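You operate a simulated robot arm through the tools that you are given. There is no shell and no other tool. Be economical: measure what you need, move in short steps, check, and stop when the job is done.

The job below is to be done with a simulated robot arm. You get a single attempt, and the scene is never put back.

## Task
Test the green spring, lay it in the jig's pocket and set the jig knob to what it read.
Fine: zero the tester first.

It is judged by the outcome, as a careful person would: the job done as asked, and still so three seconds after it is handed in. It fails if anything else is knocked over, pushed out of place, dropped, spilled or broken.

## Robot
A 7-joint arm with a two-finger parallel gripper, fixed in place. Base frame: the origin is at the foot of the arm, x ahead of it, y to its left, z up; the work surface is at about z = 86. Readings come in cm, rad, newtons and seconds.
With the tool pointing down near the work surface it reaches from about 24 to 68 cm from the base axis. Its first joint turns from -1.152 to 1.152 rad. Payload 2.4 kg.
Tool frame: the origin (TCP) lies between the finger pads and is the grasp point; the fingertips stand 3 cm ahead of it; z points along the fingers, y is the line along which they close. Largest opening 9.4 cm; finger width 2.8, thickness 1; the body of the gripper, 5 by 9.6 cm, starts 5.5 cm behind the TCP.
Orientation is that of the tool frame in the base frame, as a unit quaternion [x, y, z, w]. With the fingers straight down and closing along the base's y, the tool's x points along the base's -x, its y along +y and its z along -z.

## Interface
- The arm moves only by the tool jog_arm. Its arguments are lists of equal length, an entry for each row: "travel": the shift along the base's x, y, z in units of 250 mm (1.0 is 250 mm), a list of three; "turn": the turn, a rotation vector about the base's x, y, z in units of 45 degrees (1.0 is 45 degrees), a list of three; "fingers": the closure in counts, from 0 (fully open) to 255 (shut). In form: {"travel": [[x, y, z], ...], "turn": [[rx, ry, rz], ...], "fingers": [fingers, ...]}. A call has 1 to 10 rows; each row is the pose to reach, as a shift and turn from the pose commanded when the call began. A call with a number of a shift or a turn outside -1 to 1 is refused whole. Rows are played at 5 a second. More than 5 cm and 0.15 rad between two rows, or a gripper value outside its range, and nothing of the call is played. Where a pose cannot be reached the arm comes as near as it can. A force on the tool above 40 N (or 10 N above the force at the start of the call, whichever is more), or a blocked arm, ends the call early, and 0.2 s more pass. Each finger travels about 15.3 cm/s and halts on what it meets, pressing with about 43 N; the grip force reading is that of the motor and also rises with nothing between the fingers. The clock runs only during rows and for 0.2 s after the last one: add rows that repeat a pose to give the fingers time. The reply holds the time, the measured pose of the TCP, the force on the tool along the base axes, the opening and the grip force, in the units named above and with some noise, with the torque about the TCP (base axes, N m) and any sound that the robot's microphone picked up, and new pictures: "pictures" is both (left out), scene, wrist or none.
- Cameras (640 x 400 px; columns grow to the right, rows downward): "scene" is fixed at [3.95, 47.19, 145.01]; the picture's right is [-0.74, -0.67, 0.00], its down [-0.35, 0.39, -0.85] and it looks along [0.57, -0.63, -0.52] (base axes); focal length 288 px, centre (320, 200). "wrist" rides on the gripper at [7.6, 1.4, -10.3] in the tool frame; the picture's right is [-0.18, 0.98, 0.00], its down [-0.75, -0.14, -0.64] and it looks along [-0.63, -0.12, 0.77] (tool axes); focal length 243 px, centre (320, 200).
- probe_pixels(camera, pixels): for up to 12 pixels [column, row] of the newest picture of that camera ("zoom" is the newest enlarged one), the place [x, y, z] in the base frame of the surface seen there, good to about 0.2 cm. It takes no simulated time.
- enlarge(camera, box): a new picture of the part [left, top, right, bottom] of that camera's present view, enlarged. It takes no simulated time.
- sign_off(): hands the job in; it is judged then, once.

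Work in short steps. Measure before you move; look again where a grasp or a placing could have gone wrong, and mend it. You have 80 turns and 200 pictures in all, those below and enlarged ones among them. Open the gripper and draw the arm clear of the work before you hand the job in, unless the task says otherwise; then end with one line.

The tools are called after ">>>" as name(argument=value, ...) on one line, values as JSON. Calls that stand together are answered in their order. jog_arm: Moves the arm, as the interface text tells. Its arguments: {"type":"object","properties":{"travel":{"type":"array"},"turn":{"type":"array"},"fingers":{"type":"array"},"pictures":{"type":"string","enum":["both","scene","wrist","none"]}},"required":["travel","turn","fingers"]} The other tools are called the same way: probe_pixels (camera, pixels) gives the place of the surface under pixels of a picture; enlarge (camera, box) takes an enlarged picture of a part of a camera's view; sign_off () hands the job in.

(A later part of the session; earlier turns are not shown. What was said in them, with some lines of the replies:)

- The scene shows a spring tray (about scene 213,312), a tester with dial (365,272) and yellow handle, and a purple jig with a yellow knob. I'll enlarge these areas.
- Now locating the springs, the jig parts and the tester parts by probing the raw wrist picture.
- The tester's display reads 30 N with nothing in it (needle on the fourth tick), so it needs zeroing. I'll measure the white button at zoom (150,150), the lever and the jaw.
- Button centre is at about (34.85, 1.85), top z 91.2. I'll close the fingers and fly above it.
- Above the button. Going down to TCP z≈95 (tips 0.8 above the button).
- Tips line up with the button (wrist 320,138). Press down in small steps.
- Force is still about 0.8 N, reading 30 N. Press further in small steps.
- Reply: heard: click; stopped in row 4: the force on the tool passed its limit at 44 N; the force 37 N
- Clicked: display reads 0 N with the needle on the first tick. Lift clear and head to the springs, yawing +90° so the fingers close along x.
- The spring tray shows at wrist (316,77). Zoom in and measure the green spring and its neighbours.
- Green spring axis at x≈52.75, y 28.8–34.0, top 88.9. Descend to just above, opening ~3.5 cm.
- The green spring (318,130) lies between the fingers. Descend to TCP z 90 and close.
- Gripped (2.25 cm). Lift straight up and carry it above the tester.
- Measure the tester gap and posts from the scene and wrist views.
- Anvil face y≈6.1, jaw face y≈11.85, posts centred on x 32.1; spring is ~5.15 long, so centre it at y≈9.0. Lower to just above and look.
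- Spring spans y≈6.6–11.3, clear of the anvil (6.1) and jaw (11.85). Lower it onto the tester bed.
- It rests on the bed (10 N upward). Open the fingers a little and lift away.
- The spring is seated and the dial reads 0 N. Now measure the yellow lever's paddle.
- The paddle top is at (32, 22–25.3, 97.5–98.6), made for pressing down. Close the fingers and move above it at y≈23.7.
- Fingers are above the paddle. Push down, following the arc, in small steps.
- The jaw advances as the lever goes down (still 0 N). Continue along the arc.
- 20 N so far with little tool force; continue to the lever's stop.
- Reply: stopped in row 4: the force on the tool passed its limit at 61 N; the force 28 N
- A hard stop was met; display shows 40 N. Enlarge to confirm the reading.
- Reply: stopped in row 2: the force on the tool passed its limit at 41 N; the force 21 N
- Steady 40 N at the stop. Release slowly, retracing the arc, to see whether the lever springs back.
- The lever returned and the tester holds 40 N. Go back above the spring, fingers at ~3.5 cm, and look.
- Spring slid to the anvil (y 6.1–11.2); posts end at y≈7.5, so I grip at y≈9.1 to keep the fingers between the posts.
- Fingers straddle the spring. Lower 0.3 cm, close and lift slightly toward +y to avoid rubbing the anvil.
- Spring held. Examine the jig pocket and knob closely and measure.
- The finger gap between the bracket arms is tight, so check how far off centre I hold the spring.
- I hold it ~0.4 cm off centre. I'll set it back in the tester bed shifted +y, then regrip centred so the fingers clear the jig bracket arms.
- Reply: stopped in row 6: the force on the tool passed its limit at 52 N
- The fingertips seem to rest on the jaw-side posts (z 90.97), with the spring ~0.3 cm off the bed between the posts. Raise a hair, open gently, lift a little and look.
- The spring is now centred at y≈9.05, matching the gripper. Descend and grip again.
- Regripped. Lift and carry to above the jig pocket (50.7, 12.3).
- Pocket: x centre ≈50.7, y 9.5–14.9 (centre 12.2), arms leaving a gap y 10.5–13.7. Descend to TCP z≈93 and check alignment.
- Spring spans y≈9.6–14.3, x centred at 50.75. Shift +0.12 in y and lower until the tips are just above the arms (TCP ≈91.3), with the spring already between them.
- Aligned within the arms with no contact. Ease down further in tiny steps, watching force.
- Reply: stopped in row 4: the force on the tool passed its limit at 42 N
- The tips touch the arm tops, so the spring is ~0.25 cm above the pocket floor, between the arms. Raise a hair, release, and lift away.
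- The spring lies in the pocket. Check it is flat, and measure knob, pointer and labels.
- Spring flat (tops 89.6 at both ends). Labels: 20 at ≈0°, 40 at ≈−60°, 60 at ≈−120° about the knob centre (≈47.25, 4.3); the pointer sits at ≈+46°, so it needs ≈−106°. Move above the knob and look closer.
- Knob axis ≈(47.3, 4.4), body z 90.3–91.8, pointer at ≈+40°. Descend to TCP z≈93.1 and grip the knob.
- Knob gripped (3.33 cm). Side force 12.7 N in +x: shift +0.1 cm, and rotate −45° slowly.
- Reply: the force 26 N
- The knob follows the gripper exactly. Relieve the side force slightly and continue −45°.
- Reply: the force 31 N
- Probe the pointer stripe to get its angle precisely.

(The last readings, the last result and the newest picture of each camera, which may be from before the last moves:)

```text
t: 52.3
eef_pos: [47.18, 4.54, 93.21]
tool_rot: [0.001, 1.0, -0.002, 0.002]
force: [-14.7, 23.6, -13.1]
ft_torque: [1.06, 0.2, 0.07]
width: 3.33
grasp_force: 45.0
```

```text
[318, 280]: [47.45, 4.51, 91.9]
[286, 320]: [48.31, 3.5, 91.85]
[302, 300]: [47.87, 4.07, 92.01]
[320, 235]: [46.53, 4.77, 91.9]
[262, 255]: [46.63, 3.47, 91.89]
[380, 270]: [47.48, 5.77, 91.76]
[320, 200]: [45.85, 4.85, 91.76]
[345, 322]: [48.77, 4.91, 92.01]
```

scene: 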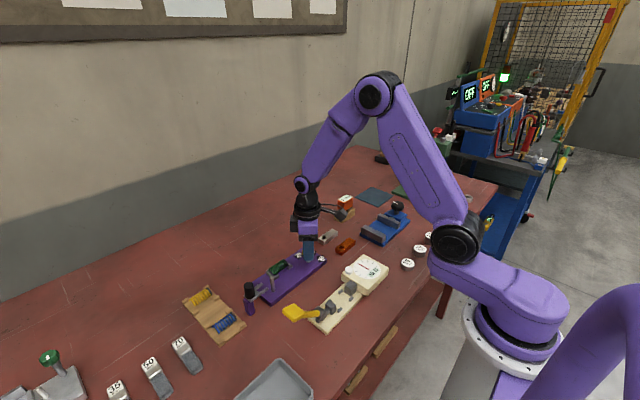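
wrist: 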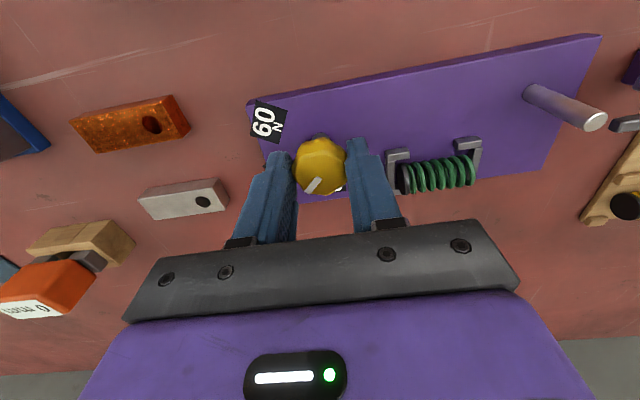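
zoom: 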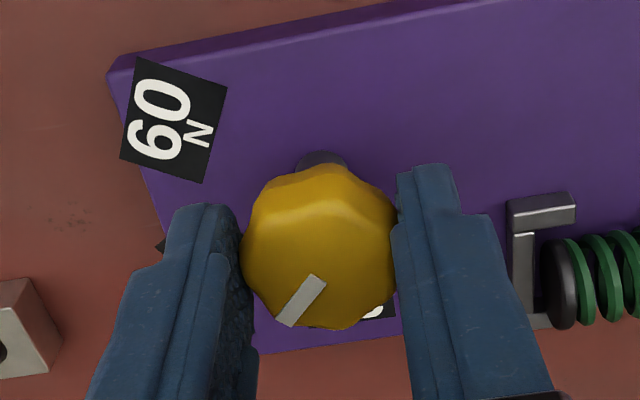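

Stripe angle ≈ −49.5°; target −60°. Turn a further −11°, then open the fingers and lift.

>>> jog_arm(travel=[[-0.002, 0.002, 0], [-0.002, 0.002, 0], [-0.002, 0.002, 0]], turn=[[0, 0, -0.12], [0, 0, -0.24], [0, 0, -0.24]], fingers=[210, 210, 210], pictures="none")

>>> jog_arm(travel=[[0, 0, 0], [0, 0, 0], [0, 0, 0], [0, 0, 0.08], [0, 0, 0.2], [0, 0, 0.35], [0, 0, 0.5], [0, 0, 0.5]], turn=[[0, 0, 0], [0, 0, 0], [0, 0, 0], [0, 0, 0], [0, 0, 0], [0, 0, 0], [0, 0, 0], [0, 0, 0]], fingers=[160, 120, 110, 110, 110, 110, 110, 110], pictures="both")

>>> enlarge(camera="wrist", box=[230, 30, 390, 170])

>>> enlarge(camera="scene", box=[240, 220, 340, 310])

```text
t: 53.1
eef_pos: [47.25, 4.47, 93.23]
tool_rot: [0.095, 0.995, -0.002, 0.001]
force: [-9.8, 23.0, -29.2]
ft_torque: [1.1, 0.08, 0.04]
width: 3.32
grasp_force: 45.2
```

```text
t: 54.9
eef_pos: [47.32, 4.52, 105.6]
tool_rot: [0.095, 0.996, -0.002, 0.002]
force: [0.4, 1.3, -0.1]
ft_torque: [0.0, -0.01, -0.01]
width: 5.33
grasp_force: 0.1
```

scene: 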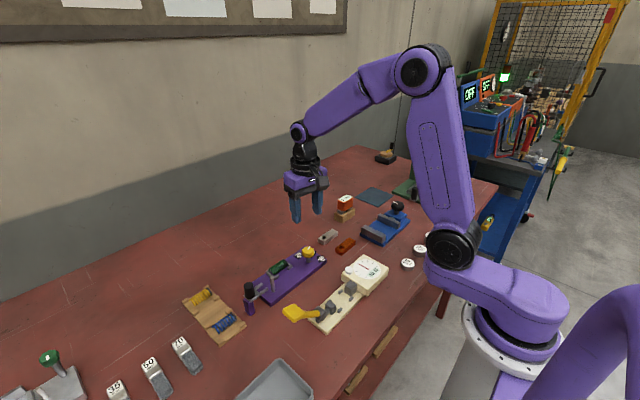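
wrist: 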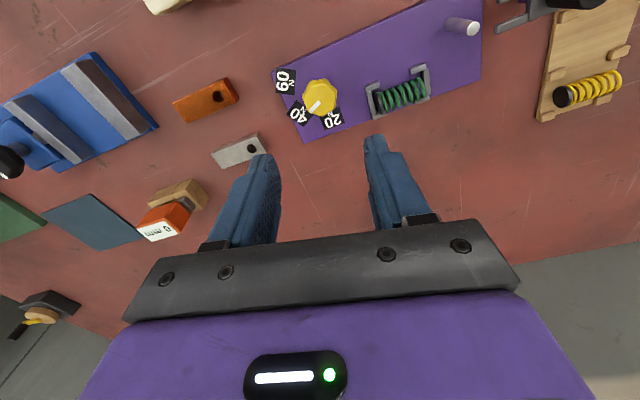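

```text
2.86 times, centred on (310, 100) of wrist
```

zoom: 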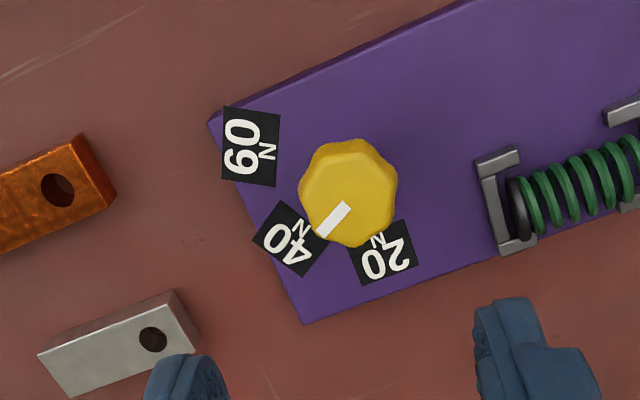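

```text
4.44 times, centred on (290, 265) of scene
```

zoom: 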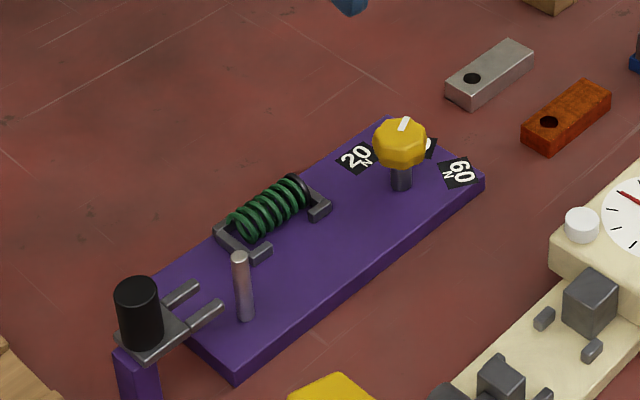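

>>> probe_pixels(camera="wrist", pixels=[[318.5, 102.5], [311, 111], [315, 107], [332, 119], [299, 114], [285.5, 81], [320, 97], [307, 97], [335, 97], [320, 85], [322, 113]])

>>> enlarge(camera="wrist", box=[280, 60, 360, 130])

```text
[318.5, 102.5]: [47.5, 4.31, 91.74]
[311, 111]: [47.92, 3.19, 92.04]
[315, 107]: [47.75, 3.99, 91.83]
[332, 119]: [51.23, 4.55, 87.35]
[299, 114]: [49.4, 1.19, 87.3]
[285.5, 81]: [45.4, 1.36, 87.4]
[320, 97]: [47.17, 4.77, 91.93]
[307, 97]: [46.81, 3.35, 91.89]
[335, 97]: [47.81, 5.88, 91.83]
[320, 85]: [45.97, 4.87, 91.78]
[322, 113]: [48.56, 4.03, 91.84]
```

```text
5.71 times, centred on (320, 95) of wrist
```

zoom: 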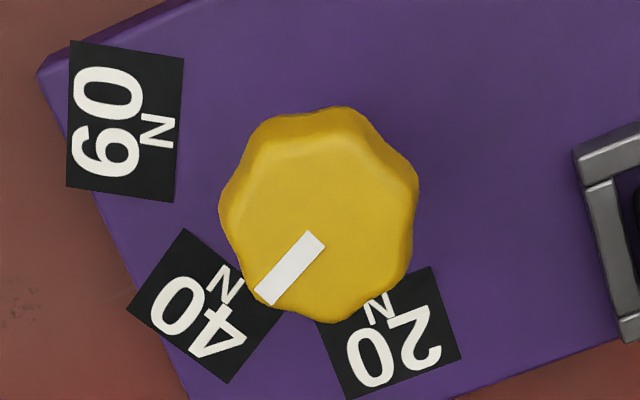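

The pointer is at ≈ −61°, in line with the 40 N label, and the spring is undisturbed in the pocket. Open fully and draw the arm clear.

>>> jog_arm(travel=[[0, 0, 0.15], [0, 0, 0.3], [-0.1, 0, 0.45], [-0.2, 0, 0.6], [-0.3, 0, 0.75], [-0.3, 0, 0.75]], turn=[[0, 0, 0], [0, 0, 0], [0, 0, 0], [0, 0, 0], [0, 0, 0], [0, 0, 0]], fingers=[100, 50, 0, 0, 0, 0], pictures="both")

>>> enlarge(camera="wrist", box=[200, 0, 500, 180])

>>> enlarge(camera="scene", box=[170, 220, 410, 370])

```text
t: 56.3
eef_pos: [39.85, 4.55, 124.47]
tool_rot: [0.095, 0.996, -0.002, 0.001]
force: [0.4, 0.4, 0.4]
ft_torque: [0.0, -0.02, 0.0]
width: 9.39
grasp_force: 0.1
```

scene: 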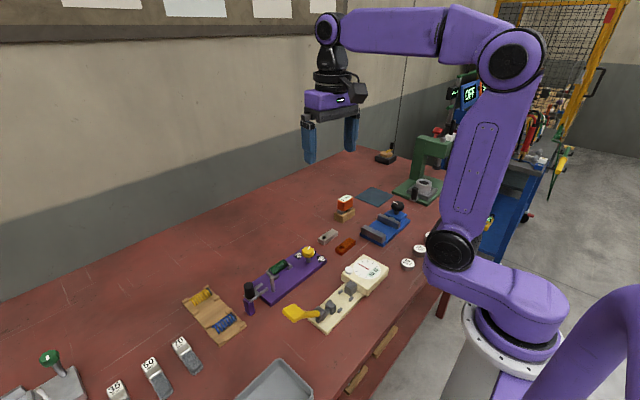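
wrist: 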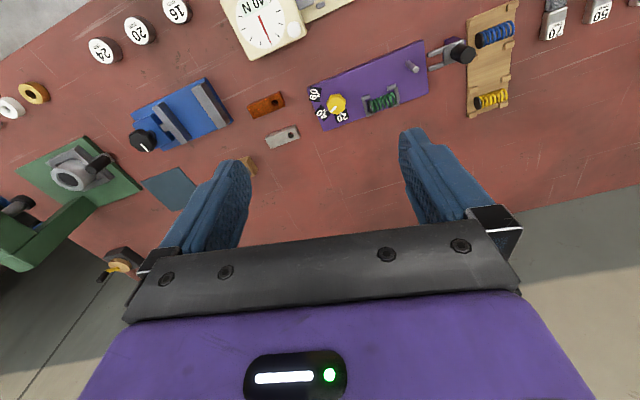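

```text
2.13 times, centred on (350, 90) of wrist
```

zoom: 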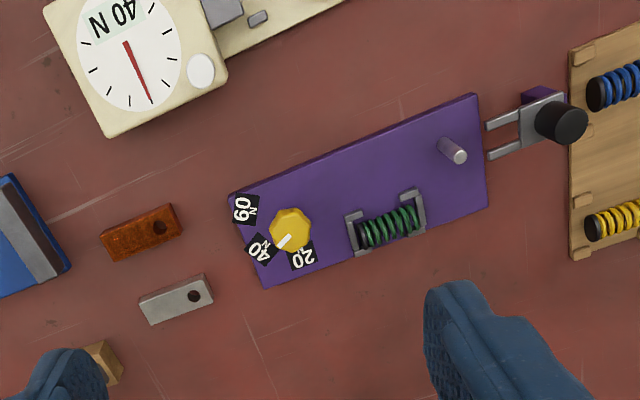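

```text
2.67 times, centred on (290, 295) of scene
```

zoom: 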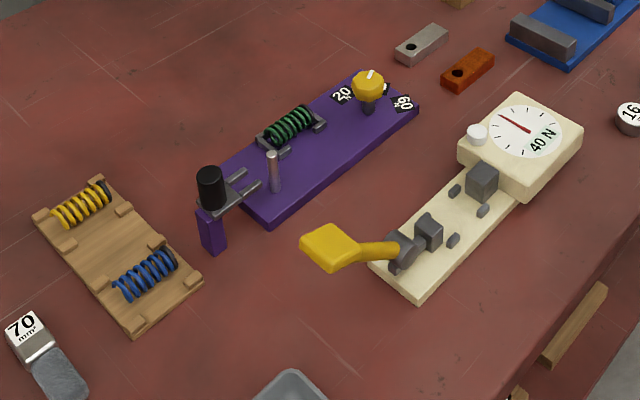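

Everything is in place: tester reads 40 N, spring in the pocket, knob at 40. Handing in.

>>> sign_off()

```text
The job is handed in.
```

I zeroed the tester first and tested the green spring, which read 40 N. The spring now lies in the jig's pocket, and the jig knob points at 40 N (within about 2° by my measurement).
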